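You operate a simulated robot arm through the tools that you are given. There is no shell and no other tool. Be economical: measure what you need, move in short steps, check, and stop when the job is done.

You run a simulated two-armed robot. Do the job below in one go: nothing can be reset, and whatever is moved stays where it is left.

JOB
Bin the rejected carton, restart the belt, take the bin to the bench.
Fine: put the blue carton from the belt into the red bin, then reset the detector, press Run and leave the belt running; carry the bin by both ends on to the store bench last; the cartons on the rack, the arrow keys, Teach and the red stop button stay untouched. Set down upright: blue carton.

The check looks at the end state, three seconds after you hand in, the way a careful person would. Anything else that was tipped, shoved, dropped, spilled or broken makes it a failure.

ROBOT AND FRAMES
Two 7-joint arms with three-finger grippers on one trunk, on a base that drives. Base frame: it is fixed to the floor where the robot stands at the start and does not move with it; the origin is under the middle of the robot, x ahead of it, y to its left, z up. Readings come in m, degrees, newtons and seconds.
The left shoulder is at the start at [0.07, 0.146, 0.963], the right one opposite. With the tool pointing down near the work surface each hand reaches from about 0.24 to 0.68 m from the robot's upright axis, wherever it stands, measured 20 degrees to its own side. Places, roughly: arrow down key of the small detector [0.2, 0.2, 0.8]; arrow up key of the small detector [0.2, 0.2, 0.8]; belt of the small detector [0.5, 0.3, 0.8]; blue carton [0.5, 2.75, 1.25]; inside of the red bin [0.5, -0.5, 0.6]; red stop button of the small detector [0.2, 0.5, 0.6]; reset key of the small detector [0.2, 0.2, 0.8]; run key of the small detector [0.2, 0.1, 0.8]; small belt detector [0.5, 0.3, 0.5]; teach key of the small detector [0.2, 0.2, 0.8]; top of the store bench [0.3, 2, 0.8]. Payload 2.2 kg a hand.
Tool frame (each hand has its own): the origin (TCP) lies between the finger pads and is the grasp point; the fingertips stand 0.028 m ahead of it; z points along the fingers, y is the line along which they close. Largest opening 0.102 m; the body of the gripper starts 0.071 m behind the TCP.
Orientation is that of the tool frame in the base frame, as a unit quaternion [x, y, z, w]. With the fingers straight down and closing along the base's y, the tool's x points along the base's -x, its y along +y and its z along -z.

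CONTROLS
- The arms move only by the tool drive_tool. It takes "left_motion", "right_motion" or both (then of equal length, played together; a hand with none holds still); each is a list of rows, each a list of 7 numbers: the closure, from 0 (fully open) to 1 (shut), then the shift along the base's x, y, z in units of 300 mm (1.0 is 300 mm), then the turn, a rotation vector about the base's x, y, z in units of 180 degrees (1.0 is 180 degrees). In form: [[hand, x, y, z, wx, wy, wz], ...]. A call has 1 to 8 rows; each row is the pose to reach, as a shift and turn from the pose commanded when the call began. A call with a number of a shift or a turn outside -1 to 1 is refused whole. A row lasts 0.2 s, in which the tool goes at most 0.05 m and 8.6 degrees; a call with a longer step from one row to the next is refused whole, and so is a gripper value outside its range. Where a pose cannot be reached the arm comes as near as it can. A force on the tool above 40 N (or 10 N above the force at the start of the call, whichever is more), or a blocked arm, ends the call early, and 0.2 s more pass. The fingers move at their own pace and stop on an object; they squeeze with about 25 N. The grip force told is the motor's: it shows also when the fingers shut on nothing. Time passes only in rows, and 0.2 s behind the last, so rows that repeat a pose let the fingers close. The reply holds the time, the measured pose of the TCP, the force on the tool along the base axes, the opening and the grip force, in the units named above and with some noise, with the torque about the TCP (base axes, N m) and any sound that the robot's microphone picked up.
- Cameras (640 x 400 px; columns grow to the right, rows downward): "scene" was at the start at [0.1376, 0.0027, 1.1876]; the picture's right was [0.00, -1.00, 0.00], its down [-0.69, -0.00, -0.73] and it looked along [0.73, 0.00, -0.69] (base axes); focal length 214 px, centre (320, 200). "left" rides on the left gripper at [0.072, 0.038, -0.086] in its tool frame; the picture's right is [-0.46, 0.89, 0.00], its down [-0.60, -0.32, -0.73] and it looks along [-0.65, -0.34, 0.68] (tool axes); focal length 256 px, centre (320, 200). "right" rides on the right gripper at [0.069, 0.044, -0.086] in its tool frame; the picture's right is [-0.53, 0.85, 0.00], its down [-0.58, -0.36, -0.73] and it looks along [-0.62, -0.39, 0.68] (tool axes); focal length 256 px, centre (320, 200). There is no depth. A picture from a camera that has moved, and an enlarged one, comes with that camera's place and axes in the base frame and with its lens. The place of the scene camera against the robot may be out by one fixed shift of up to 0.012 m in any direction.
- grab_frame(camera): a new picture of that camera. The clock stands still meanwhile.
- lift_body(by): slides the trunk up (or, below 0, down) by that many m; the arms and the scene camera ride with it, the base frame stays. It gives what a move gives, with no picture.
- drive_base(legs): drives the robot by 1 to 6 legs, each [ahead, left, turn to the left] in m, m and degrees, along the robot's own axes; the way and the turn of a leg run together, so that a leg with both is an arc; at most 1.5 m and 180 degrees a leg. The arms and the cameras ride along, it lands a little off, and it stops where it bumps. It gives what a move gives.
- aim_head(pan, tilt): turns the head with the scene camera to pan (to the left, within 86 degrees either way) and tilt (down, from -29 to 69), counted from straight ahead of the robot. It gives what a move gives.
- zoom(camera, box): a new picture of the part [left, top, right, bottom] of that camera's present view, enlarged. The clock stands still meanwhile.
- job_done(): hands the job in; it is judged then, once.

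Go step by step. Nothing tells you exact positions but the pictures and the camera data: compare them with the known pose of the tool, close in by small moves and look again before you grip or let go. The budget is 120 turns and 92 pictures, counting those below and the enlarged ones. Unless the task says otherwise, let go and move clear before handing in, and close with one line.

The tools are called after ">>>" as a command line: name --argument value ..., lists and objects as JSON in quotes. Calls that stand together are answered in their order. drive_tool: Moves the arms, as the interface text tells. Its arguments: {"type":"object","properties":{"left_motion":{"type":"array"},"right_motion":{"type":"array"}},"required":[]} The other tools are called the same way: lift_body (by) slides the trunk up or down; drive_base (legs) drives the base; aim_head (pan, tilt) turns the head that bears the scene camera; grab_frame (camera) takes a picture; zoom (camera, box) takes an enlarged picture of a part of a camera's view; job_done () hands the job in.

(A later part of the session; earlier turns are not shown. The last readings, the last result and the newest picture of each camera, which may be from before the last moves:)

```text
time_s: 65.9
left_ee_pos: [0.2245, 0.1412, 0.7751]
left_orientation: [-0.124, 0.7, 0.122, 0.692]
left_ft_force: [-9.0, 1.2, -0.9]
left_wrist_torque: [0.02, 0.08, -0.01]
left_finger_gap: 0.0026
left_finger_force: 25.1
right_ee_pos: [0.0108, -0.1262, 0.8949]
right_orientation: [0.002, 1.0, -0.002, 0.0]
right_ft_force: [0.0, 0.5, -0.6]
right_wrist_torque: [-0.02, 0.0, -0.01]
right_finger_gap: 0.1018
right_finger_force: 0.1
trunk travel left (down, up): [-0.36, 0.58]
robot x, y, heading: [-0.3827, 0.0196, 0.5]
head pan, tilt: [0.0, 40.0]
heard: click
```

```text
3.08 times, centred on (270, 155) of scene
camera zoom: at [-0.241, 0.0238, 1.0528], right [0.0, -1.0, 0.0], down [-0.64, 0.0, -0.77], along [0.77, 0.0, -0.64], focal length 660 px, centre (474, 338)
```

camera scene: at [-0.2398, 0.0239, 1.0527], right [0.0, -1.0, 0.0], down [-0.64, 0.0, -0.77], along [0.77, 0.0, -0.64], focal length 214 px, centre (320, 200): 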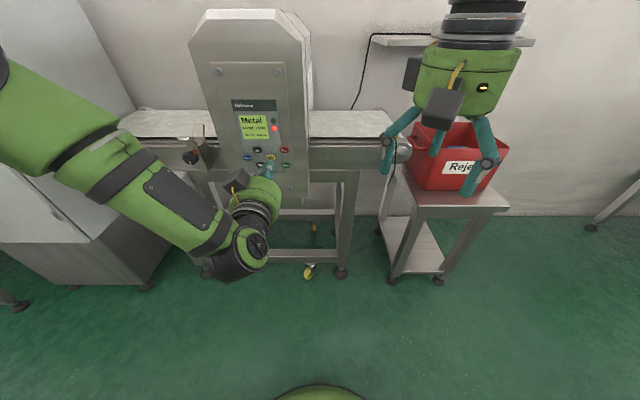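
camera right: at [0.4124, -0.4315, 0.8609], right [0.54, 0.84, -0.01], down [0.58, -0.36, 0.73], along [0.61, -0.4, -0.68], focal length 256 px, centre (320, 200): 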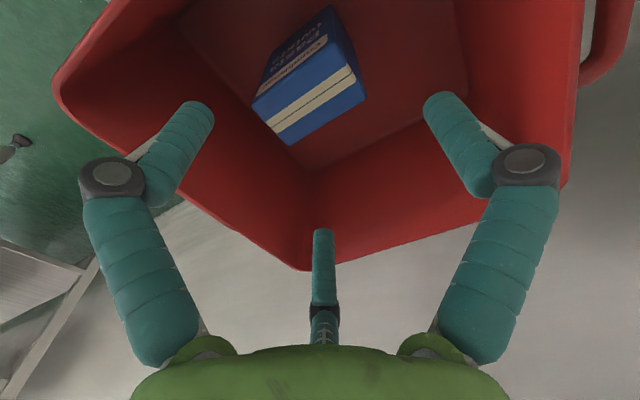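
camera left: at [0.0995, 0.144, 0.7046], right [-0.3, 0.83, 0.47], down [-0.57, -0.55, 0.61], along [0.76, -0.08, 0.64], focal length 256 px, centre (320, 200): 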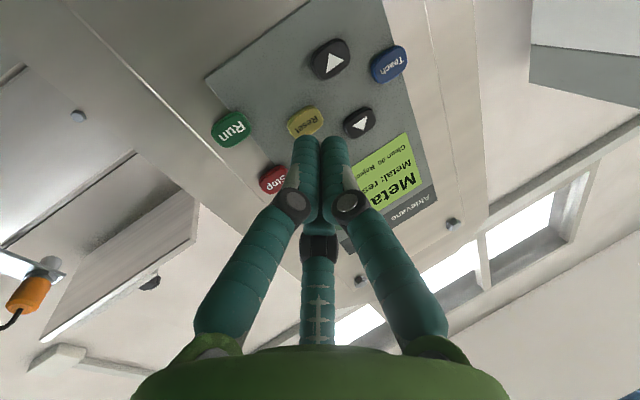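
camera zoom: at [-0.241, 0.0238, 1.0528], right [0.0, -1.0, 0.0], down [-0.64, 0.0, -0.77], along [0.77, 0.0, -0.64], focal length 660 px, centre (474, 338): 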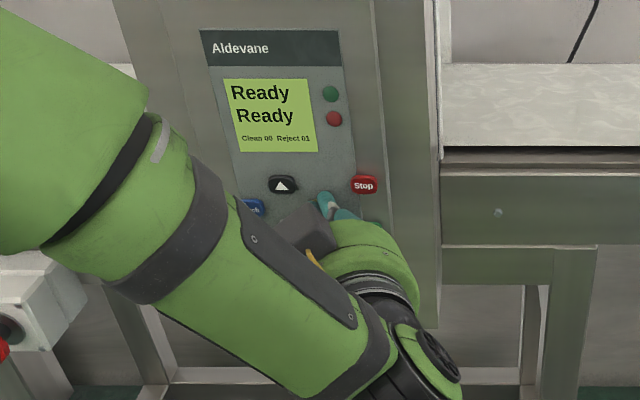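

A click, and the screen says Ready. Now Run, 3.7 cm to the right and 2.3 cm lower: I'll back off, shift, and look.

>>> drive_tool --left_motion '[[1, -0.07, 0, 0, 0, 0, 0], [1, -0.14, 0, 0, 0, 0, 0], [1, -0.14, -0.06, -0.04, 0, 0, 0], [1, -0.14, -0.123, -0.077, 0, 0, 0], [1, -0.1, -0.123, -0.077, 0, 0, 0], [1, -0.1, -0.123, -0.077, 0, 0, 0]]'

>>> grab_frame --camera "left"

>>> zoom --camera "scene" --box '[220, 90, 320, 220]'

```text
time_s: 67.3
left_ee_pos: [0.196, 0.1046, 0.7517]
left_orientation: [-0.124, 0.7, 0.123, 0.692]
left_ft_force: [-0.3, -0.2, 1.1]
left_wrist_torque: [0.0, 0.03, 0.01]
left_finger_gap: 0.0021
left_finger_force: 24.7
right_ee_pos: [0.0116, -0.1262, 0.8932]
right_orientation: [0.004, 1.0, -0.003, -0.001]
right_ft_force: [0.0, -0.1, 0.3]
right_wrist_torque: [0.0, -0.02, 0.01]
right_finger_gap: 0.102
right_finger_force: 0.2
trunk travel left (down, up): [-0.36, 0.58]
robot x, y, heading: [-0.3792, 0.0229, 0.1]
head pan, tilt: [0.0, 40.0]
```

```text
34 pictures are left
camera left: at [0.1007, 0.1097, 0.6801], right [-0.3, 0.83, 0.47], down [-0.57, -0.55, 0.61], along [0.76, -0.08, 0.64], focal length 256 px, centre (320, 200)
```

left: 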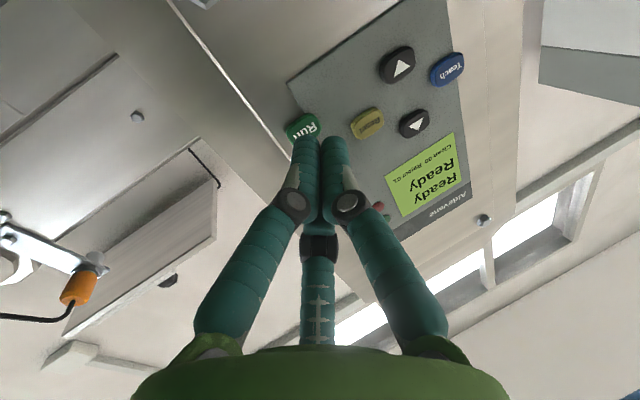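

```text
3.08 times, centred on (270, 155) of scene
camera zoom: at [-0.2396, 0.0237, 1.0526], right [0.0, -1.0, 0.0], down [-0.64, 0.0, -0.77], along [0.77, 0.0, -0.64], focal length 660 px, centre (474, 338)
```

zoom: 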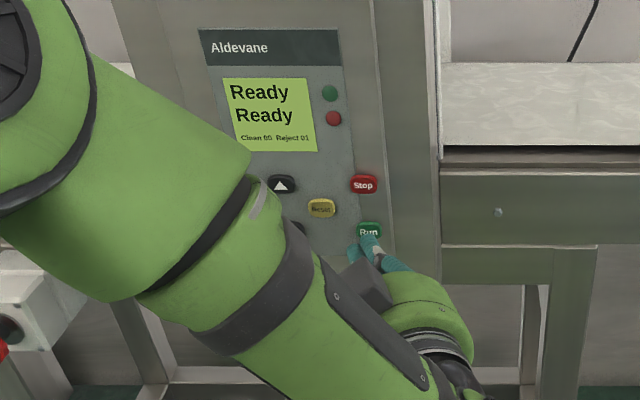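

Run appears in the same place relative to the fingertip as Reset did. Pressing.

>>> drive_tool --left_motion '[[1, 0.04, 0.005, 0, 0, 0, 0], [1, 0.065, 0.005, 0, 0, 0, 0], [1, 0.08, 0.005, 0, 0, 0, 0], [1, 0.095, 0.005, 0, 0, 0, 0]]'

>>> zoom --camera "scene" --box '[220, 90, 320, 220]'

```text
time_s: 68.3
left_ee_pos: [0.2234, 0.1071, 0.7507]
left_orientation: [-0.124, 0.7, 0.123, 0.692]
left_ft_force: [-5.3, -0.1, 0.0]
left_wrist_torque: [-0.05, 0.02, -0.04]
left_finger_gap: 0.0021
left_finger_force: 24.4
right_ee_pos: [0.011, -0.1258, 0.8943]
right_orientation: [0.003, 1.0, -0.003, 0.0]
right_ft_force: [0.3, -1.3, -0.7]
right_wrist_torque: [-0.01, -0.01, 0.02]
right_finger_gap: 0.102
right_finger_force: 0.1
trunk travel left (down, up): [-0.36, 0.58]
robot x, y, heading: [-0.3794, 0.021, 0.1]
head pan, tilt: [0.0, 40.0]
heard: click
```

```text
3.08 times, centred on (270, 155) of scene
camera zoom: at [-0.2406, 0.0238, 1.0527], right [0.0, -1.0, 0.0], down [-0.64, 0.0, -0.77], along [0.77, 0.0, -0.64], focal length 660 px, centre (474, 338)
```

zoom: 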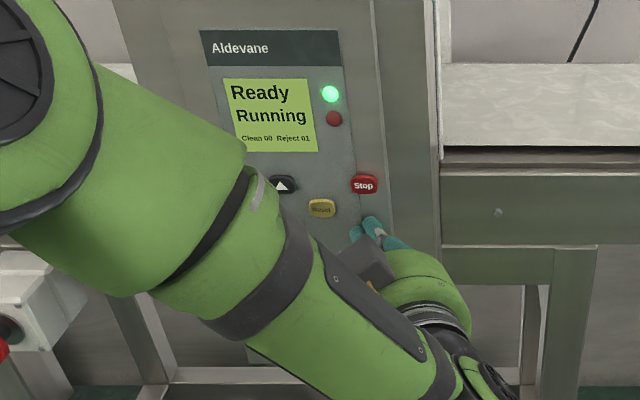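

The screen says Running and the green lamp is lit. I'll draw the left hand back, turn it down again, and open it for the bin.

>>> drive_tool --left_motion '[[1, -0.1, 0, 0, 0, 0, 0], [1, -0.22, 0, 0, 0, 0, 0], [1, -0.28, 0, 0.05, -0.0079, 0.0445, -0.008], [1, -0.3, 0, 0.1, -0.0158, 0.089, -0.016], [1, -0.3, 0, 0.15, -0.0237, 0.1335, -0.024], [1, -0.3, 0, 0.2, -0.0316, 0.178, -0.032], [1, -0.3, 0, 0.3, -0.0395, 0.2225, -0.04], [1, -0.3, 0, 0.4, -0.0474, 0.267, -0.048]]'

>>> drive_tool --left_motion '[[0, 0, 0, 0.08, -0.0079, 0.0445, -0.008], [0, 0, 0, 0.16, -0.0158, 0.089, -0.016], [0, 0, 0, 0.24, -0.0237, 0.1335, -0.024], [0, 0, 0, 0.24, -0.0316, 0.178, -0.032], [0, 0, 0, 0.24, -0.0395, 0.223, -0.04], [0, 0, 0, 0.24, -0.0395, 0.223, -0.04]]'

>>> drive_base --legs '[[0, -0.49, 0]]'

>>> grab_frame --camera "scene"

```text
time_s: 70.1
left_ee_pos: [0.134, 0.106, 0.8729]
left_orientation: [-0.061, 0.936, 0.059, 0.343]
left_ft_force: [-0.5, -0.1, 0.5]
left_wrist_torque: [-0.01, 0.01, -0.01]
left_finger_gap: 0.0023
left_finger_force: 24.8
right_ee_pos: [0.0113, -0.1261, 0.8921]
right_orientation: [0.003, 1.0, -0.002, -0.001]
right_ft_force: [0.0, 0.8, 0.0]
right_wrist_torque: [0.0, -0.02, 0.04]
right_finger_gap: 0.1021
right_finger_force: 0.0
trunk travel left (down, up): [-0.36, 0.58]
robot x, y, heading: [-0.3792, 0.022, 0.3]
head pan, tilt: [0.0, 40.0]
```

```text
time_s: 71.5
left_ee_pos: [0.1338, 0.1086, 0.9446]
left_orientation: [0.0, 1.0, -0.001, 0.002]
left_ft_force: [-0.7, -0.2, -0.2]
left_wrist_torque: [-0.02, 0.04, -0.01]
left_finger_gap: 0.1021
left_finger_force: 0.0
right_ee_pos: [0.0122, -0.1263, 0.8927]
right_orientation: [0.004, 1.0, -0.002, -0.001]
right_ft_force: [-0.7, 0.2, -0.4]
right_wrist_torque: [-0.02, 0.0, 0.0]
right_finger_gap: 0.102
right_finger_force: 0.1
trunk travel left (down, up): [-0.36, 0.58]
robot x, y, heading: [-0.377, 0.0186, 0.4]
head pan, tilt: [0.0, 40.0]
```

```text
time_s: 74.4
left_ee_pos: [0.1352, -0.3825, 0.9447]
left_orientation: [-0.002, 1.0, 0.0, 0.002]
left_ft_force: [-0.2, 0.6, 0.0]
left_wrist_torque: [0.02, 0.03, 0.0]
left_finger_gap: 0.1018
left_finger_force: 0.0
right_ee_pos: [0.0147, -0.6142, 0.8934]
right_orientation: [0.002, 1.0, -0.004, -0.001]
right_ft_force: [0.1, 0.3, 0.8]
right_wrist_torque: [0.02, -0.02, 0.01]
right_finger_gap: 0.1018
right_finger_force: 0.1
trunk travel left (down, up): [-0.36, 0.58]
robot x, y, heading: [-0.3763, -0.4687, 0.2]
head pan, tilt: [0.0, 40.0]
```

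```text
31 pictures are left
camera scene: at [-0.2376, -0.4657, 1.0526], right [0.01, -1.0, 0.0], down [-0.64, 0.0, -0.77], along [0.77, 0.0, -0.64], focal length 214 px, centre (320, 200)
```

scene: 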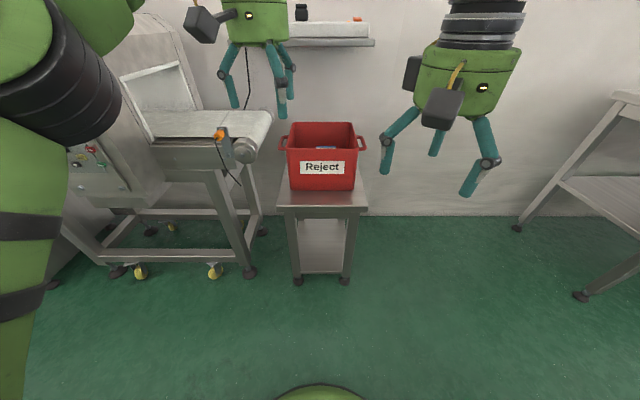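

The bin is squarely in front with its two side handles visible. I'll zoom to measure the handles.

>>> zoom --camera "scene" --box '[270, 110, 375, 200]'

```text
4.44 times, centred on (322, 155) of scene
camera zoom: at [-0.2376, -0.4657, 1.0526], right [0.01, -1.0, 0.0], down [-0.64, 0.0, -0.77], along [0.77, 0.0, -0.64], focal length 953 px, centre (309, 400)
```

zoom: 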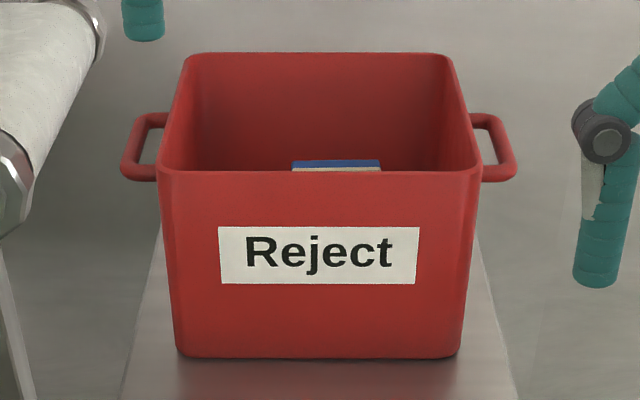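

Handle bars are at y about -0.318 and -0.63, x 0.46–0.55, z about 0.70, with the rim at 0.735. I'll grip each end across the bin wall and its handle. First I'll set both hands at matching positions, then drive forward.

>>> drive_tool --left_motion '[[0, -0.07, 0.03, -0.05, 0, 0, 0], [0, -0.14, 0.06, -0.1, 0, 0, 0], [0, -0.2, 0.09, -0.15, 0, 0, 0], [0, -0.2, 0.09, -0.15, 0, 0, 0]]' --right_motion '[[0, 0.07, 0, 0, 0, 0, 0], [0, 0.14, -0.01, 0.02, 0, 0, 0], [0, 0.2, -0.013, 0.02, 0, 0, 0], [0, 0.2, -0.013, 0.02, 0, 0, 0]]'

>>> drive_base --legs '[[0.37, 0, 0]]'

>>> grab_frame --camera "scene"

```text
time_s: 75.4
left_ee_pos: [0.0748, -0.3537, 0.8999]
left_orientation: [-0.002, 1.0, 0.001, 0.003]
left_ft_force: [-0.8, 0.5, -0.6]
left_wrist_torque: [-0.03, -0.01, 0.0]
left_finger_gap: 0.102
left_finger_force: 0.1
right_ee_pos: [0.0661, -0.6285, 0.8942]
right_orientation: [0.003, 1.0, -0.002, 0.0]
right_ft_force: [-0.5, -0.7, -0.2]
right_wrist_torque: [-0.03, -0.01, -0.02]
right_finger_gap: 0.1019
right_finger_force: 0.1
right hand out of reach, approached as far as the arm can: row 2, 3, 4
trunk travel left (down, up): [-0.36, 0.58]
robot x, y, heading: [-0.3771, -0.4662, 0.2]
head pan, tilt: [0.0, 40.0]
```

```text
time_s: 77.8
left_ee_pos: [0.4446, -0.3508, 0.8997]
left_orientation: [-0.003, 1.0, -0.001, 0.001]
left_ft_force: [1.3, -0.6, -0.6]
left_wrist_torque: [-0.03, 0.01, 0.0]
left_finger_gap: 0.1019
left_finger_force: 0.0
right_ee_pos: [0.4364, -0.6258, 0.8941]
right_orientation: [0.001, 1.0, -0.003, 0.0]
right_ft_force: [0.5, 0.1, -0.2]
right_wrist_torque: [-0.02, -0.02, 0.04]
right_finger_gap: 0.1023
right_finger_force: 0.0
trunk travel left (down, up): [-0.36, 0.58]
robot x, y, heading: [-0.0085, -0.467, 0.6]
head pan, tilt: [0.0, 40.0]
```

```text
29 pictures are left
camera scene: at [0.1323, -0.4628, 1.0525], right [0.01, -1.0, 0.0], down [-0.64, 0.0, -0.77], along [0.77, 0.01, -0.64], focal length 214 px, centre (320, 200)
```

scene: 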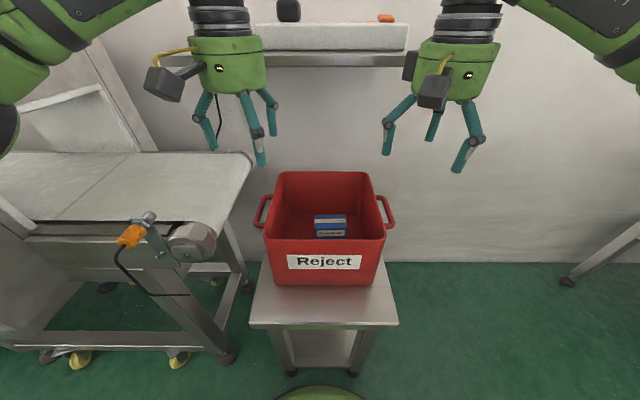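

>>> drive_tool --left_motion '[[0, 0.05, -0.005, -0.1, 0, 0, 0], [0, 0.1, -0.013, -0.2, 0, 0, 0], [0, 0.165, -0.013, -0.3, 0, 0, 0], [0, 0.165, -0.013, -0.33, 0, 0, 0], [0, 0.165, -0.013, -0.33, 0, 0, 0]]' --right_motion '[[0, 0.05, 0.01, -0.1, 0, 0, 0], [0, 0.1, 0.026, -0.2, 0, 0, 0], [0, 0.19, 0.026, -0.3, 0, 0, 0], [0, 0.19, 0.026, -0.313, 0, 0, 0], [0, 0.19, 0.026, -0.313, 0, 0, 0]]'

>>> grab_frame --camera "scene"

>>> grab_frame --camera "left"

>>> grab_frame --camera "right"

```text
time_s: 79.0
left_ee_pos: [0.493, -0.3546, 0.8022]
left_orientation: [-0.003, 1.0, -0.001, 0.002]
left_ft_force: [-0.2, 0.2, 0.0]
left_wrist_torque: [0.02, 0.02, 0.02]
left_finger_gap: 0.102
left_finger_force: 0.0
right_ee_pos: [0.4931, -0.6262, 0.8005]
right_orientation: [0.002, 1.0, -0.003, 0.001]
right_ft_force: [-0.4, 0.4, 0.5]
right_wrist_torque: [0.01, 0.03, -0.02]
right_finger_gap: 0.102
right_finger_force: 0.0
right hand out of reach, approached as far as the arm can: row 3, 4, 5
trunk travel left (down, up): [-0.36, 0.58]
robot x, y, heading: [-0.0113, -0.4683, 0.5]
head pan, tilt: [0.0, 40.0]
```

```text
28 pictures are left
camera scene: at [0.1315, -0.4626, 1.0527], right [0.01, -1.0, 0.0], down [-0.64, 0.0, -0.77], along [0.77, 0.01, -0.64], focal length 214 px, centre (320, 200)
```

scene: 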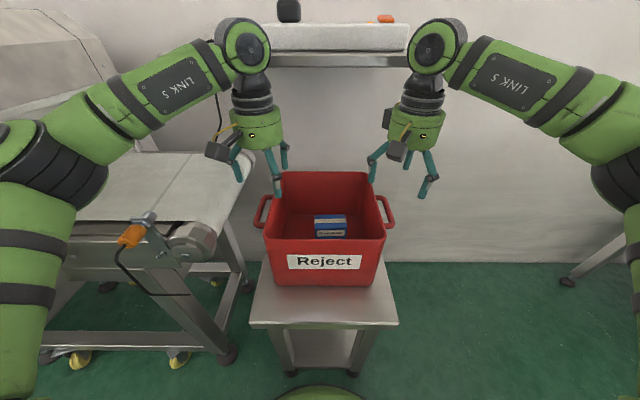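

```text
27 pictures are left
camera left: at [0.4198, -0.3178, 0.8864], right [0.46, 0.89, 0.0], down [0.6, -0.31, 0.73], along [0.65, -0.34, -0.68], focal length 256 px, centre (320, 200)
```

left: 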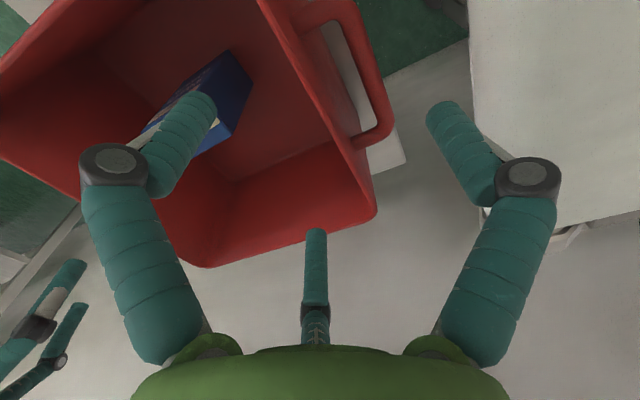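

```text
26 pictures are left
camera right: at [0.4242, -0.5817, 0.8869], right [0.54, 0.84, 0.0], down [0.57, -0.36, 0.73], along [0.62, -0.4, -0.68], focal length 256 px, centre (320, 200)
```

right: 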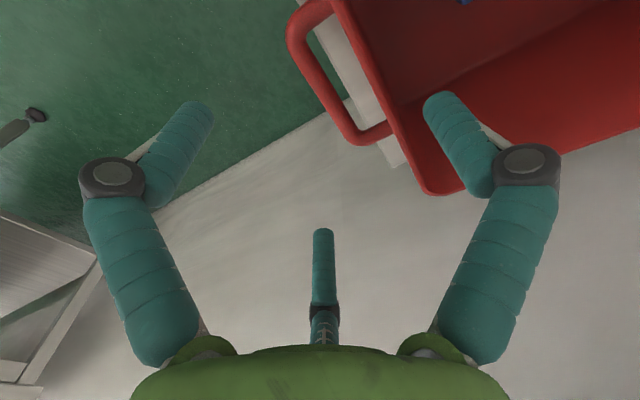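

Both hands are in place with about 12 mm clearance each side after a small correction. Descending to handle height.

>>> drive_tool --left_motion '[[0, 0, 0.022, -0.04, 0, 0, 0], [0, 0, 0.022, -0.1, 0, 0, 0], [0, 0, 0.022, -0.17, 0, 0, 0], [0, 0, 0.022, -0.23, 0, 0, 0], [0, 0, 0.022, -0.29, 0, 0, 0], [0, 0, 0.022, -0.34, 0, 0, 0], [0, 0, 0.022, -0.34, 0, 0, 0]]' --right_motion '[[0, 0, 0.017, -0.04, 0, 0, 0], [0, 0, 0.017, -0.1, 0, 0, 0], [0, 0, 0.017, -0.17, 0, 0, 0], [0, 0, 0.017, -0.23, 0, 0, 0], [0, 0, 0.017, -0.29, 0, 0, 0], [0, 0, 0.017, -0.335, 0, 0, 0], [0, 0, 0.017, -0.335, 0, 0, 0]]'

>>> grab_frame --camera "scene"

>>> grab_frame --camera "left"

```text
time_s: 80.6
left_ee_pos: [0.493, -0.3473, 0.6979]
left_orientation: [-0.002, 1.0, -0.001, 0.002]
left_ft_force: [-0.3, -0.2, -0.6]
left_wrist_torque: [0.01, 0.0, -0.01]
left_finger_gap: 0.1021
left_finger_force: 0.0
right_ee_pos: [0.4921, -0.6202, 0.6988]
right_orientation: [0.001, 1.0, -0.003, 0.0]
right_ft_force: [-0.3, -0.1, -0.4]
right_wrist_torque: [0.0, 0.03, 0.0]
right_finger_gap: 0.1018
right_finger_force: 0.0
trunk travel left (down, up): [-0.36, 0.58]
robot x, y, heading: [-0.0096, -0.4688, 0.6]
head pan, tilt: [0.0, 40.0]
```

```text
25 pictures are left
camera scene: at [0.1318, -0.4628, 1.0526], right [0.01, -1.0, 0.0], down [-0.64, 0.0, -0.77], along [0.77, 0.01, -0.64], focal length 214 px, centre (320, 200)
```

scene: 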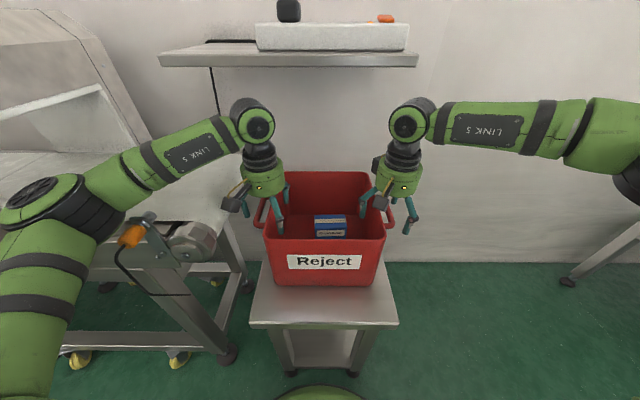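

```text
24 pictures are left
camera left: at [0.4198, -0.3109, 0.7837], right [0.46, 0.89, 0.0], down [0.6, -0.31, 0.73], along [0.65, -0.34, -0.68], focal length 256 px, centre (320, 200)
```

left: 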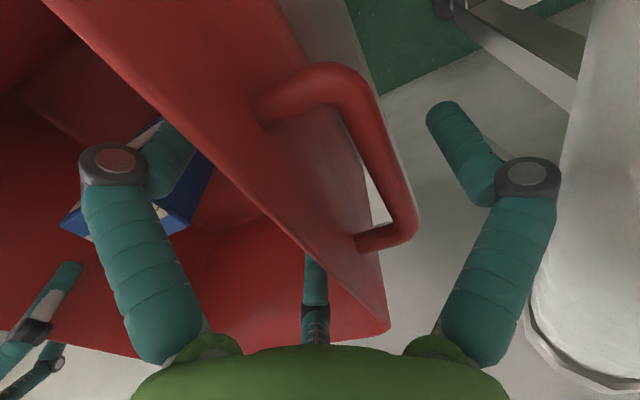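

The fingers straddle wall and handle on both ends. Closing both grippers gradually.

>>> drive_tool --left_motion '[[0.15, 0, 0, 0, 0, 0, 0], [0.25, 0, 0, 0, 0, 0, 0], [0.35, 0, 0, 0, 0, 0, 0], [0.5, 0, 0, 0, 0, 0, 0], [1, 0, 0, 0, 0, 0, 0], [1, 0, 0, 0, 0, 0, 0], [1, 0, 0, 0, 0, 0, 0]]' --right_motion '[[0.15, 0, 0, 0, 0, 0, 0], [0.25, 0, 0, 0, 0, 0, 0], [0.35, 0, 0, 0, 0, 0, 0], [0.5, 0, 0, 0, 0, 0, 0], [1, 0, 0, 0, 0, 0, 0], [1, 0, 0, 0, 0, 0, 0], [1, 0, 0, 0, 0, 0, 0]]'

>>> grab_frame --camera "left"

>>> grab_frame --camera "right"

```text
time_s: 82.2
left_ee_pos: [0.493, -0.3464, 0.6986]
left_orientation: [-0.003, 1.0, -0.001, 0.003]
left_ft_force: [7.8, 6.4, 2.6]
left_wrist_torque: [-0.15, -0.07, 0.72]
left_finger_gap: 0.0623
left_finger_force: 25.8
right_ee_pos: [0.4931, -0.6205, 0.7002]
right_orientation: [0.0, 1.0, -0.002, 0.0]
right_ft_force: [-6.2, -1.1, 4.9]
right_wrist_torque: [0.74, 0.03, 0.96]
right_finger_gap: 0.0629
right_finger_force: 25.6
trunk travel left (down, up): [-0.36, 0.58]
robot x, y, heading: [-0.0097, -0.4621, 0.4]
head pan, tilt: [0.0, 40.0]
```

```text
23 pictures are left
camera left: at [0.4199, -0.31, 0.7842], right [0.46, 0.89, 0.0], down [0.6, -0.31, 0.73], along [0.65, -0.34, -0.68], focal length 256 px, centre (320, 200)
```

left: 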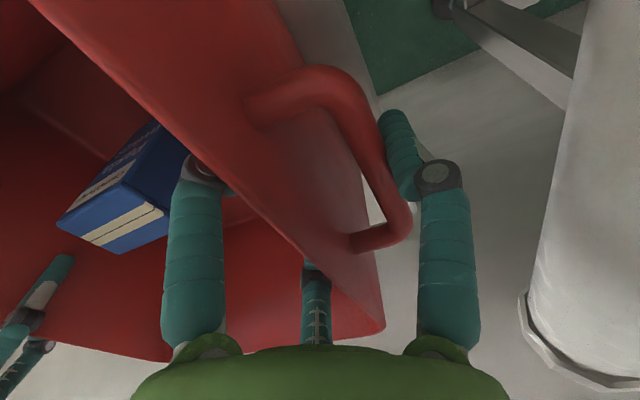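

```text
22 pictures are left
camera right: at [0.4234, -0.5762, 0.7868], right [0.53, 0.84, 0.0], down [0.58, -0.36, 0.73], along [0.62, -0.39, -0.68], focal length 256 px, centre (320, 200)
```

right: 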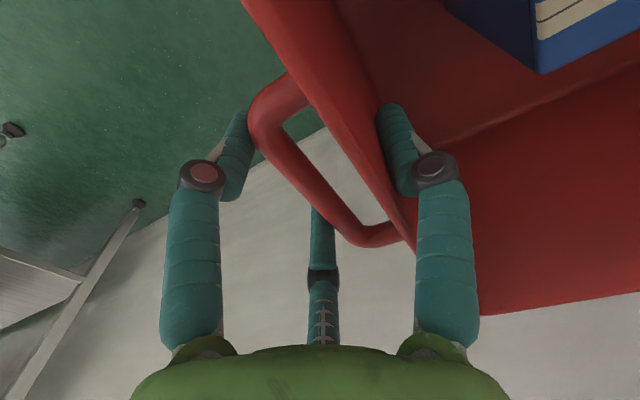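

Both ends are gripped. I'll lift with the trunk 5 cm so both hands rise together, then check.

>>> lift_body --by 0.05

>>> grab_frame --camera "scene"

```text
time_s: 83.1
left_ee_pos: [0.4953, -0.3481, 0.7477]
left_orientation: [-0.004, 1.0, 0.0, 0.001]
left_ft_force: [8.1, 3.8, -5.3]
left_wrist_torque: [-0.03, -0.22, 1.06]
left_finger_gap: 0.0626
left_finger_force: 24.8
right_ee_pos: [0.4931, -0.6203, 0.7488]
right_orientation: [0.0, 1.0, -0.002, -0.001]
right_ft_force: [-8.8, -4.9, -1.9]
right_wrist_torque: [0.54, 0.28, 1.36]
right_finger_gap: 0.0628
right_finger_force: 24.8
trunk travel left (down, up): [-0.41, 0.53]
robot x, y, heading: [-0.0083, -0.4676, 0.6]
head pan, tilt: [0.0, 40.0]
```

```text
21 pictures are left
camera scene: at [0.1331, -0.4628, 1.1024], right [0.01, -1.0, 0.0], down [-0.64, 0.0, -0.77], along [0.77, 0.01, -0.64], focal length 214 px, centre (320, 200)
```

scene: 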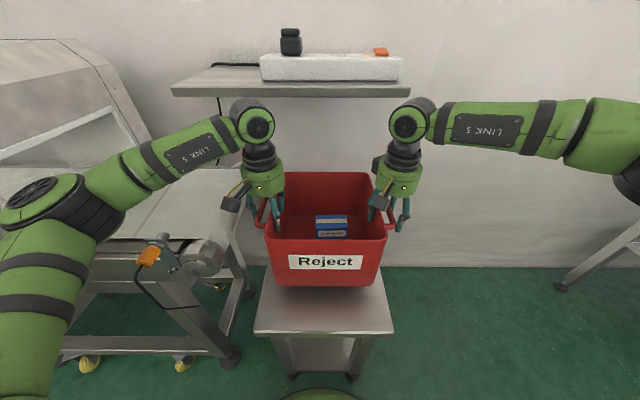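

The bin is up and level with the carton standing inside. I'll back away from the shelf, raise the trunk, and look left for the bench.

>>> drive_base --legs '[[-0.2, 0, 0], [-0.35, 0, 0]]'

>>> lift_body --by 0.3

>>> aim_head --pan 55 --tilt 25

>>> grab_frame --camera "scene"

```text
time_s: 86.6
left_ee_pos: [-0.0603, -0.3526, 0.7476]
left_orientation: [-0.002, 1.0, 0.0, 0.001]
left_ft_force: [8.5, 8.7, -3.4]
left_wrist_torque: [-0.23, -0.02, 1.28]
left_finger_gap: 0.0624
left_finger_force: 25.0
right_ee_pos: [-0.0593, -0.6267, 0.7497]
right_orientation: [0.002, 1.0, -0.002, -0.001]
right_ft_force: [-8.7, -8.3, -1.9]
right_wrist_torque: [0.48, 0.01, 1.03]
right_finger_gap: 0.0626
right_finger_force: 24.4
trunk travel left (down, up): [-0.41, 0.53]
robot x, y, heading: [-0.5626, -0.4759, 0.5]
head pan, tilt: [0.0, 40.0]
```

```text
time_s: 89.6
left_ee_pos: [-0.0587, -0.352, 1.0471]
left_orientation: [-0.003, 1.0, 0.001, 0.001]
left_ft_force: [7.2, 1.3, -3.9]
left_wrist_torque: [-0.35, -0.22, 0.87]
left_finger_gap: 0.0622
left_finger_force: 24.8
right_ee_pos: [-0.0586, -0.6259, 1.0496]
right_orientation: [0.001, 1.0, -0.003, -0.001]
right_ft_force: [-7.2, -2.0, -2.4]
right_wrist_torque: [0.61, 0.3, 1.16]
right_finger_gap: 0.0628
right_finger_force: 24.9
trunk travel left (down, up): [-0.71, 0.23]
robot x, y, heading: [-0.559, -0.4702, 0.6]
head pan, tilt: [0.0, 40.0]
```

```text
time_s: 90.8
left_ee_pos: [-0.0573, -0.3528, 1.0478]
left_orientation: [-0.003, 1.0, 0.0, 0.001]
left_ft_force: [7.5, 1.8, -4.4]
left_wrist_torque: [-0.44, -0.14, 0.94]
left_finger_gap: 0.0622
left_finger_force: 24.8
right_ee_pos: [-0.0599, -0.6256, 1.05]
right_orientation: [0.001, 1.0, -0.003, -0.001]
right_ft_force: [-7.5, -1.3, -3.6]
right_wrist_torque: [0.45, 0.15, 1.02]
right_finger_gap: 0.0629
right_finger_force: 24.9
trunk travel left (down, up): [-0.71, 0.23]
robot x, y, heading: [-0.561, -0.472, 0.5]
head pan, tilt: [55.0, 25.0]
```

```text
20 pictures are left
camera scene: at [-0.4523, -0.392, 1.4258], right [0.82, -0.57, 0.0], down [-0.24, -0.35, -0.91], along [0.52, 0.75, -0.42], focal length 214 px, centre (320, 200)
```

scene: 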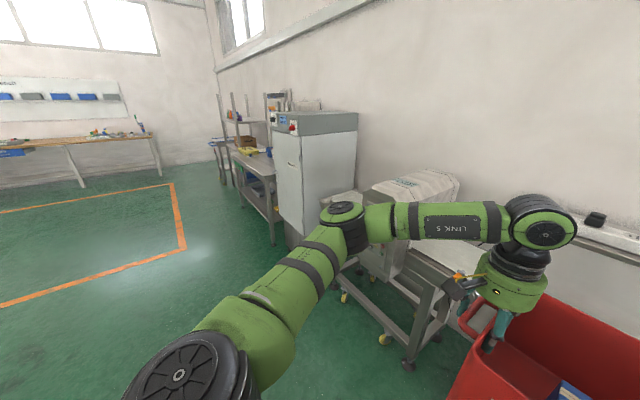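

The store bench is past the white cabinet with its front near x 0.2, and some things stand on it. I'll slide left along a clear lane and look at the bench top head on.

>>> drive_base --legs '[[0, 1.2, 0], [0, 1.1, 0]]'

>>> aim_head --pan 10 --tilt 30

>>> grab_frame --camera "scene"

```text
time_s: 102.1
left_ee_pos: [-0.0686, 1.9454, 1.0472]
left_orientation: [-0.002, 1.0, 0.0, 0.002]
left_ft_force: [4.6, 5.1, -5.0]
left_wrist_torque: [-0.37, 0.08, 0.57]
left_finger_gap: 0.0618
left_finger_force: 24.7
right_ee_pos: [-0.0703, 1.6728, 1.0488]
right_orientation: [0.002, 1.0, -0.003, -0.001]
right_ft_force: [-6.2, -3.8, -2.7]
right_wrist_torque: [0.55, -0.06, 0.94]
right_finger_gap: 0.0628
right_finger_force: 25.1
trunk travel left (down, up): [-0.71, 0.23]
robot x, y, heading: [-0.5752, 1.8281, 0.3]
head pan, tilt: [55.0, 25.0]
```

```text
time_s: 103.3
left_ee_pos: [-0.0685, 1.9461, 1.0479]
left_orientation: [-0.003, 1.0, 0.0, 0.002]
left_ft_force: [3.5, 0.4, -3.4]
left_wrist_torque: [-0.52, 0.29, 0.06]
left_finger_gap: 0.0622
left_finger_force: 25.2
right_ee_pos: [-0.0708, 1.6736, 1.0492]
right_orientation: [0.002, 1.0, -0.002, 0.0]
right_ft_force: [-3.2, -1.0, -2.8]
right_wrist_torque: [0.71, -0.29, 1.01]
right_finger_gap: 0.0623
right_finger_force: 24.9
trunk travel left (down, up): [-0.71, 0.23]
robot x, y, heading: [-0.5699, 1.8284, 0.5]
head pan, tilt: [10.0, 30.0]
```

```text
19 pictures are left
camera scene: at [-0.4266, 1.8472, 1.4178], right [0.18, -0.98, 0.0], down [-0.49, -0.09, -0.87], along [0.85, 0.15, -0.5], focal length 214 px, centre (320, 200)
```

scene: 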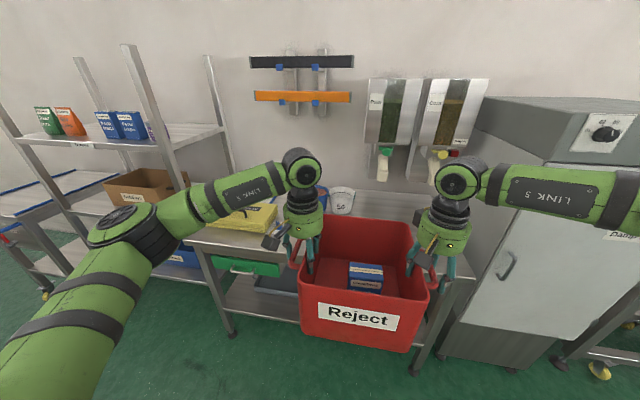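

The bin hides the bench top, so I'll step right half a metre and look at the bench from the side.

>>> drive_base --legs '[[0, -0.55, 0]]'

>>> aim_head --pan 40 --tilt 28

>>> grab_frame --camera "scene"

```text
time_s: 106.4
left_ee_pos: [-0.0663, 1.4038, 1.0472]
left_orientation: [-0.005, 1.0, 0.001, 0.002]
left_ft_force: [4.2, 1.2, -3.9]
left_wrist_torque: [-0.61, -0.09, 0.39]
left_finger_gap: 0.0622
left_finger_force: 25.2
right_ee_pos: [-0.065, 1.1282, 1.0492]
right_orientation: [0.0, 1.0, -0.004, -0.001]
right_ft_force: [-5.5, -0.2, -3.2]
right_wrist_torque: [0.54, 0.13, 0.94]
right_finger_gap: 0.0627
right_finger_force: 25.8
trunk travel left (down, up): [-0.71, 0.23]
robot x, y, heading: [-0.5717, 1.2792, 0.5]
head pan, tilt: [10.0, 30.0]
```

```text
time_s: 107.4
left_ee_pos: [-0.0654, 1.4035, 1.0474]
left_orientation: [-0.005, 1.0, 0.001, 0.001]
left_ft_force: [3.7, 1.1, -4.9]
left_wrist_torque: [-0.6, 0.35, -0.1]
left_finger_gap: 0.0618
left_finger_force: 24.6
right_ee_pos: [-0.0662, 1.1294, 1.0487]
right_orientation: [0.0, 1.0, -0.002, -0.002]
right_ft_force: [-3.4, -0.7, -3.7]
right_wrist_torque: [0.67, -0.26, 0.99]
right_finger_gap: 0.0625
right_finger_force: 25.8
trunk travel left (down, up): [-0.71, 0.23]
robot x, y, heading: [-0.5694, 1.2805, 0.6]
head pan, tilt: [40.0, 28.0]
```

```text
18 pictures are left
camera scene: at [-0.4424, 1.3444, 1.421], right [0.65, -0.76, 0.0], down [-0.36, -0.3, -0.88], along [0.67, 0.57, -0.47], focal length 214 px, centre (320, 200)
```

scene: 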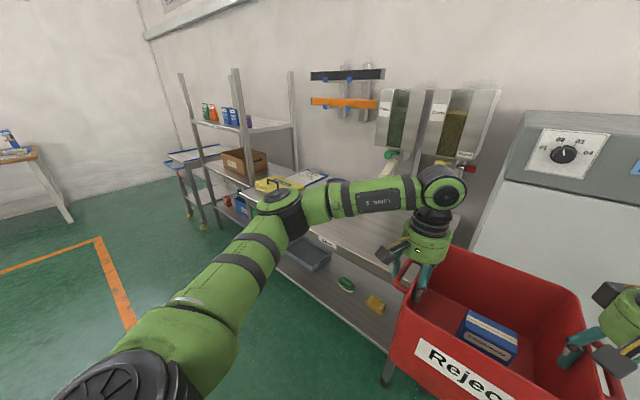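

I'll go back to face the bench from further away, so its top shows above the bin.

>>> drive_base --legs '[[-0.5, 0.57, 0]]'

>>> aim_head --pan 0 --tilt 25

>>> grab_frame --camera "scene"

```text
time_s: 111.5
left_ee_pos: [-0.576, 1.9665, 1.0468]
left_orientation: [-0.005, 1.0, 0.0, 0.001]
left_ft_force: [4.9, 0.5, -3.7]
left_wrist_torque: [-0.6, 0.09, 0.38]
left_finger_gap: 0.062
left_finger_force: 25.3
right_ee_pos: [-0.5759, 1.6921, 1.0498]
right_orientation: [-0.001, 1.0, -0.003, -0.002]
right_ft_force: [-4.7, -0.1, -3.8]
right_wrist_torque: [0.55, -0.02, 0.9]
right_finger_gap: 0.0627
right_finger_force: 24.4
trunk travel left (down, up): [-0.71, 0.23]
robot x, y, heading: [-1.0747, 1.8441, 0.5]
head pan, tilt: [40.0, 28.0]
```

```text
time_s: 112.5
left_ee_pos: [-0.5762, 1.9662, 1.0479]
left_orientation: [-0.005, 1.0, 0.0, 0.002]
left_ft_force: [2.7, 2.1, -4.0]
left_wrist_torque: [-0.58, 0.28, -0.16]
left_finger_gap: 0.0619
left_finger_force: 25.2
right_ee_pos: [-0.5756, 1.6915, 1.0486]
right_orientation: [-0.001, 1.0, -0.002, -0.002]
right_ft_force: [-3.9, -0.8, -2.6]
right_wrist_torque: [0.72, -0.26, 1.02]
right_finger_gap: 0.0624
right_finger_force: 25.0
trunk travel left (down, up): [-0.71, 0.23]
robot x, y, heading: [-1.0755, 1.8458, 0.6]
head pan, tilt: [0.0, 25.0]
```

```text
17 pictures are left
camera scene: at [-0.9298, 1.8494, 1.4258], right [0.01, -1.0, 0.0], down [-0.42, 0.0, -0.91], along [0.91, 0.01, -0.42], focal length 214 px, centre (320, 200)
```

scene: 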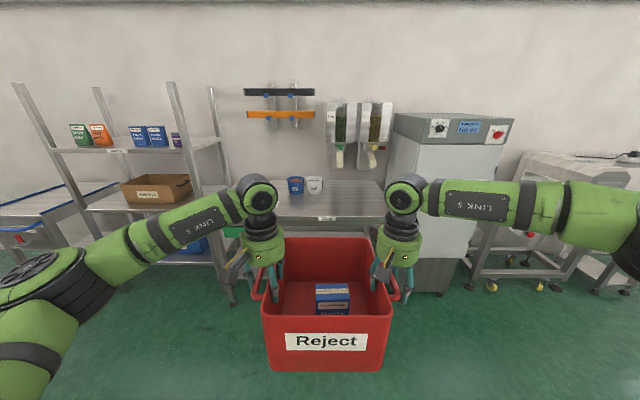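

>>> zoom --camera "scene" --box '[200, 130, 420, 270]'

```text
2.86 times, centred on (310, 200) of scene
camera zoom: at [-0.9298, 1.8494, 1.4258], right [0.01, -1.0, 0.0], down [-0.42, 0.0, -0.91], along [0.91, 0.01, -0.42], focal length 613 px, centre (349, 200)
```

zoom: 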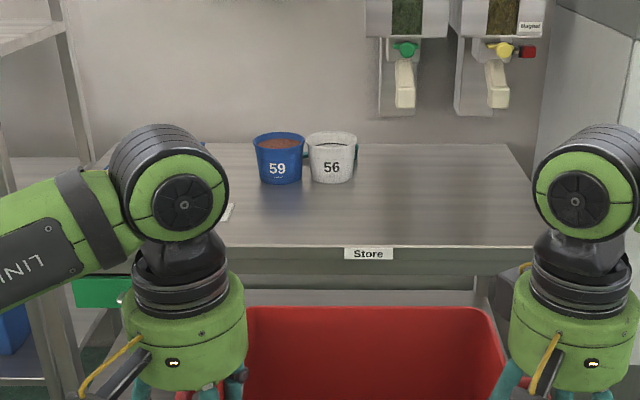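

The bench marked "Store" has free space in front of and to the right of the two cups, which stand back near x 0.52; yellow bags are to the left. I'll turn about 15° right so my right elbow clears the cabinet, go part way, and measure the bench edge again.

>>> drive_base --legs '[[0, 0, -15.5], [0.5, 0.12, 0]]'

>>> aim_head --pan 15 --tilt 30

>>> grab_frame --camera "scene"

```text
time_s: 116.5
left_ee_pos: [-0.0518, 1.8119, 1.0489]
left_orientation: [0.131, 0.991, -0.001, 0.002]
left_ft_force: [3.4, -1.1, -3.3]
left_wrist_torque: [-0.56, 0.21, 0.44]
left_finger_gap: 0.062
left_finger_force: 25.3
right_ee_pos: [-0.126, 1.5478, 1.0492]
right_orientation: [0.135, 0.991, -0.003, -0.002]
right_ft_force: [-4.9, 0.9, -4.2]
right_wrist_torque: [0.54, -0.18, 0.91]
right_finger_gap: 0.0627
right_finger_force: 25.2
trunk travel left (down, up): [-0.71, 0.23]
robot x, y, heading: [-0.5659, 1.8335, -15.0]
head pan, tilt: [0.0, 25.0]
```

```text
time_s: 117.2
left_ee_pos: [-0.0489, 1.8116, 1.0472]
left_orientation: [0.131, 0.991, -0.001, 0.002]
left_ft_force: [2.3, -0.9, -3.9]
left_wrist_torque: [-0.48, 0.6, -0.07]
left_finger_gap: 0.0618
left_finger_force: 24.6
right_ee_pos: [-0.1252, 1.5483, 1.0492]
right_orientation: [0.135, 0.991, -0.002, -0.002]
right_ft_force: [-2.9, 0.2, -3.6]
right_wrist_torque: [0.52, -0.54, 0.91]
right_finger_gap: 0.0625
right_finger_force: 24.7
trunk travel left (down, up): [-0.71, 0.23]
robot x, y, heading: [-0.5694, 1.8283, -15.3]
head pan, tilt: [15.0, 30.0]
```

```text
15 pictures are left
camera scene: at [-0.4213, 1.8197, 1.4178], right [0.0, -1.0, 0.0], down [-0.5, 0.0, -0.87], along [0.87, 0.0, -0.5], focal length 214 px, centre (320, 200)
```

scene: 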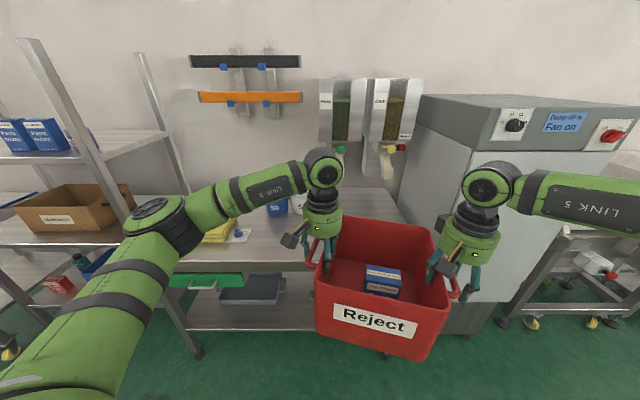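

>>> zoom --camera "scene" --box '[150, 180, 330, 360]'

```text
2.22 times, centred on (240, 270) of scene
camera zoom: at [-0.4213, 1.8197, 1.4178], right [0.0, -1.0, 0.0], down [-0.5, 0.0, -0.87], along [0.87, 0.0, -0.5], focal length 477 px, centre (498, 44)
```

zoom: 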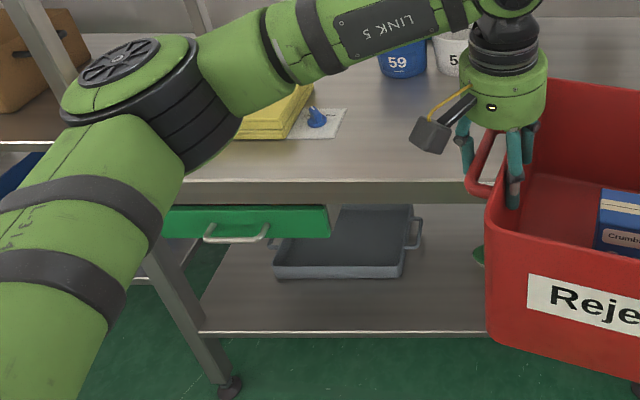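

The bench top's front edge is near x 0.16 and z about 0.815. I'll drive the rest so the bin sits over about (0.33, 1.69), short of the cups and clear of the cabinet.

>>> drive_base --legs '[[0.388, 0.108, 0]]'

>>> aim_head --pan 0 --tilt 45

>>> grab_frame --camera "scene"

```text
time_s: 119.7
left_ee_pos: [0.3476, 1.8132, 1.048]
left_orientation: [0.132, 0.991, 0.0, 0.001]
left_ft_force: [-20.0, 4.5, -11.1]
left_wrist_torque: [-0.65, 0.51, 1.13]
left_finger_gap: 0.062
left_finger_force: 24.6
right_ee_pos: [0.274, 1.548, 1.0512]
right_orientation: [0.136, 0.991, -0.003, -0.001]
right_ft_force: [-14.7, -1.8, -6.2]
right_wrist_torque: [0.72, 0.81, 1.09]
right_finger_gap: 0.0627
right_finger_force: 25.1
trunk travel left (down, up): [-0.71, 0.23]
robot x, y, heading: [-0.1622, 1.8338, -15.1]
head pan, tilt: [15.0, 30.0]
```

```text
time_s: 120.5
left_ee_pos: [0.3486, 1.8133, 1.0481]
left_orientation: [0.132, 0.991, 0.001, -0.002]
left_ft_force: [-13.8, 4.5, -5.5]
left_wrist_torque: [-0.8, 0.78, 1.01]
left_finger_gap: 0.0624
left_finger_force: 25.3
right_ee_pos: [0.2742, 1.5508, 1.0496]
right_orientation: [0.135, 0.991, -0.004, -0.004]
right_ft_force: [-11.6, 0.7, -6.3]
right_wrist_torque: [0.29, 0.12, 1.11]
right_finger_gap: 0.0626
right_finger_force: 25.4
trunk travel left (down, up): [-0.71, 0.23]
robot x, y, heading: [-0.1584, 1.8283, -15.1]
head pan, tilt: [0.0, 45.0]
```

```text
13 pictures are left
camera scene: at [-0.0341, 1.8021, 1.3958], right [-0.26, -0.97, 0.0], down [-0.68, 0.18, -0.71], along [0.69, -0.18, -0.7], focal length 214 px, centre (320, 200)
```

scene: 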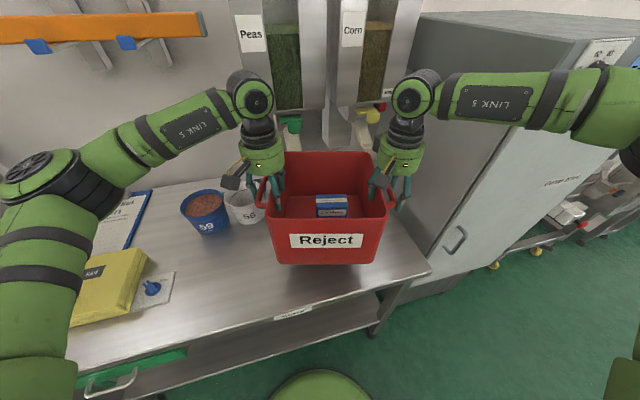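

The tool forces show the bin lightly touching something ahead, probably a dispenser spout. I'll back off a few centimetres straight away and look closely.

>>> drive_base --legs '[[-0.05, 0, 0]]'

>>> zoom --camera "scene" --box '[170, 60, 440, 280]'

```text
time_s: 121.4
left_ee_pos: [0.3111, 1.8241, 1.0415]
left_orientation: [0.131, 0.991, 0.0, -0.005]
left_ft_force: [4.6, -1.2, -3.8]
left_wrist_torque: [-0.75, 0.13, 0.43]
left_finger_gap: 0.0621
left_finger_force: 25.3
right_ee_pos: [0.2369, 1.5601, 1.0454]
right_orientation: [0.135, 0.991, -0.003, -0.007]
right_ft_force: [-3.8, 0.2, -5.2]
right_wrist_torque: [0.77, 0.01, 0.72]
right_finger_gap: 0.0628
right_finger_force: 24.6
trunk travel left (down, up): [-0.71, 0.23]
robot x, y, heading: [-0.2068, 1.8492, -14.7]
head pan, tilt: [0.0, 45.0]
```

```text
1.82 times, centred on (305, 170) of scene
camera zoom: at [-0.0684, 1.812, 1.3943], right [-0.26, -0.97, 0.0], down [-0.69, 0.19, -0.7], along [0.68, -0.18, -0.71], focal length 390 px, centre (347, 254)
```

zoom: 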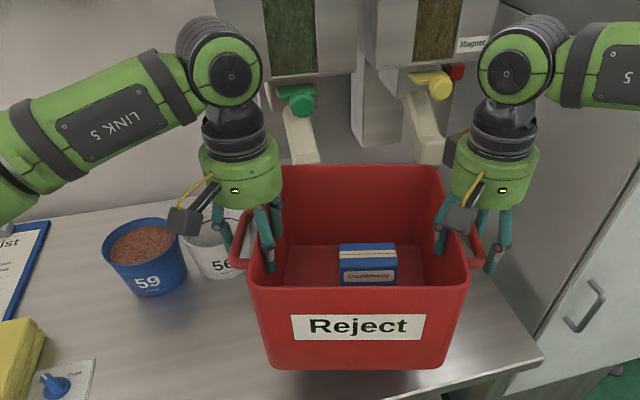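

The chutes under the dispensers are just behind the bin, so I'll keep it nearer the front edge and straighter. I'll back off, turn to about -10°, and come in to a bin centre near (0.30, 1.69).

>>> drive_base --legs '[[-0.1, 0, 0], [0, 0, 4.7], [0.108, -0.068, 0]]'

>>> grab_frame --camera "scene"

```text
time_s: 123.9
left_ee_pos: [0.3011, 1.8102, 1.0465]
left_orientation: [0.091, 0.996, -0.001, 0.0]
left_ft_force: [4.1, 0.4, -3.5]
left_wrist_torque: [-0.76, -0.07, 0.3]
left_finger_gap: 0.0619
left_finger_force: 25.2
right_ee_pos: [0.2488, 1.5419, 1.0483]
right_orientation: [0.095, 0.995, -0.003, -0.004]
right_ft_force: [-4.3, 0.5, -3.3]
right_wrist_torque: [0.63, 0.12, 0.95]
right_finger_gap: 0.063
right_finger_force: 25.2
trunk travel left (down, up): [-0.71, 0.23]
robot x, y, heading: [-0.2139, 1.7859, -10.4]
head pan, tilt: [0.0, 45.0]
```

```text
11 pictures are left
camera scene: at [-0.0783, 1.7667, 1.3955], right [-0.18, -0.98, 0.0], down [-0.69, 0.13, -0.71], along [0.7, -0.13, -0.71], focal length 214 px, centre (320, 200)
```

scene: 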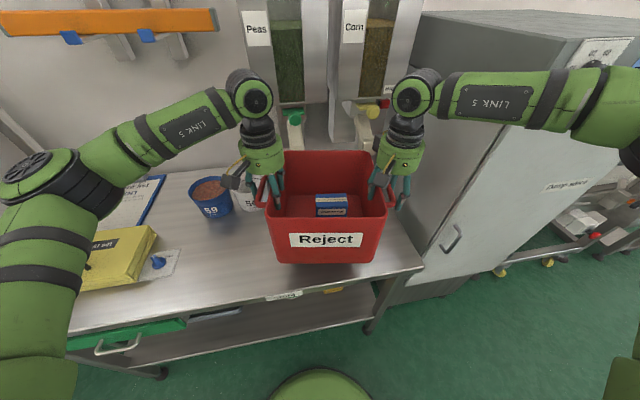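

The bin hangs free over the bench, right of the cups. A 2 cm nudge forward seats it fully on the top, then I'll lower it with the trunk.

>>> drive_base --legs '[[0.022, 0.004, 0]]'

>>> lift_body --by -0.07

>>> grab_frame --camera "scene"

```text
time_s: 124.7
left_ee_pos: [0.3231, 1.8084, 1.0486]
left_orientation: [0.09, 0.996, 0.001, 0.001]
left_ft_force: [2.2, 0.2, -3.8]
left_wrist_torque: [-0.63, 0.46, -0.11]
left_finger_gap: 0.0621
left_finger_force: 25.1
right_ee_pos: [0.2686, 1.5397, 1.0502]
right_orientation: [0.094, 0.996, -0.003, -0.002]
right_ft_force: [-3.9, -1.0, -3.3]
right_wrist_torque: [0.65, -0.57, 0.87]
right_finger_gap: 0.0627
right_finger_force: 25.1
trunk travel left (down, up): [-0.71, 0.23]
robot x, y, heading: [-0.1925, 1.7865, -10.3]
head pan, tilt: [0.0, 45.0]
```

```text
time_s: 125.8
left_ee_pos: [0.325, 1.8082, 0.9775]
left_orientation: [0.091, 0.996, 0.0, -0.001]
left_ft_force: [3.4, 1.9, -4.1]
left_wrist_torque: [-0.65, 0.4, -0.24]
left_finger_gap: 0.062
left_finger_force: 24.8
right_ee_pos: [0.2705, 1.5402, 0.9779]
right_orientation: [0.094, 0.996, -0.004, -0.006]
right_ft_force: [-2.9, -0.5, -4.0]
right_wrist_torque: [0.7, -0.39, 1.03]
right_finger_gap: 0.0624
right_finger_force: 25.0
trunk travel left (down, up): [-0.64, 0.3]
robot x, y, heading: [-0.1928, 1.7862, -10.5]
head pan, tilt: [0.0, 45.0]
```

```text
10 pictures are left
camera scene: at [-0.055, 1.7647, 1.3253], right [-0.18, -0.98, 0.0], down [-0.7, 0.13, -0.71], along [0.7, -0.13, -0.71], focal length 214 px, centre (320, 200)
```

scene: 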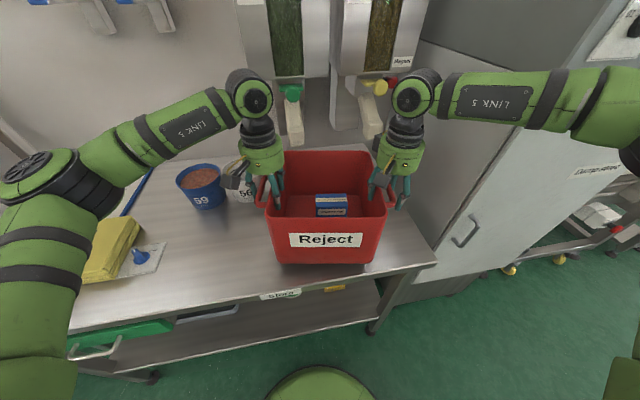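

>>> lift_body --by -0.02

>>> lift_body --by -0.006

```text
time_s: 126.5
left_ee_pos: [0.326, 1.8089, 0.9564]
left_orientation: [0.09, 0.996, -0.001, -0.001]
left_ft_force: [3.3, 0.5, -4.7]
left_wrist_torque: [-0.63, 0.15, -0.17]
left_finger_gap: 0.062
left_finger_force: 24.6
right_ee_pos: [0.2731, 1.5398, 0.9586]
right_orientation: [0.093, 0.996, -0.003, -0.005]
right_ft_force: [-3.9, -1.7, -4.1]
right_wrist_torque: [0.62, -0.1, 0.99]
right_finger_gap: 0.0625
right_finger_force: 25.0
trunk travel left (down, up): [-0.62, 0.32]
robot x, y, heading: [-0.1911, 1.7881, -10.4]
head pan, tilt: [0.0, 45.0]
```

```text
time_s: 127.0
left_ee_pos: [0.3265, 1.8087, 0.9502]
left_orientation: [0.09, 0.996, 0.0, 0.0]
left_ft_force: [4.0, 0.3, -3.8]
left_wrist_torque: [-0.71, 0.04, -0.06]
left_finger_gap: 0.0618
left_finger_force: 24.8
right_ee_pos: [0.2729, 1.5393, 0.9521]
right_orientation: [0.094, 0.996, -0.003, -0.005]
right_ft_force: [-4.6, -0.9, -3.7]
right_wrist_torque: [0.63, 0.03, 0.98]
right_finger_gap: 0.0624
right_finger_force: 24.4
trunk travel left (down, up): [-0.614, 0.326]
robot x, y, heading: [-0.1888, 1.7827, -10.3]
head pan, tilt: [0.0, 45.0]
```

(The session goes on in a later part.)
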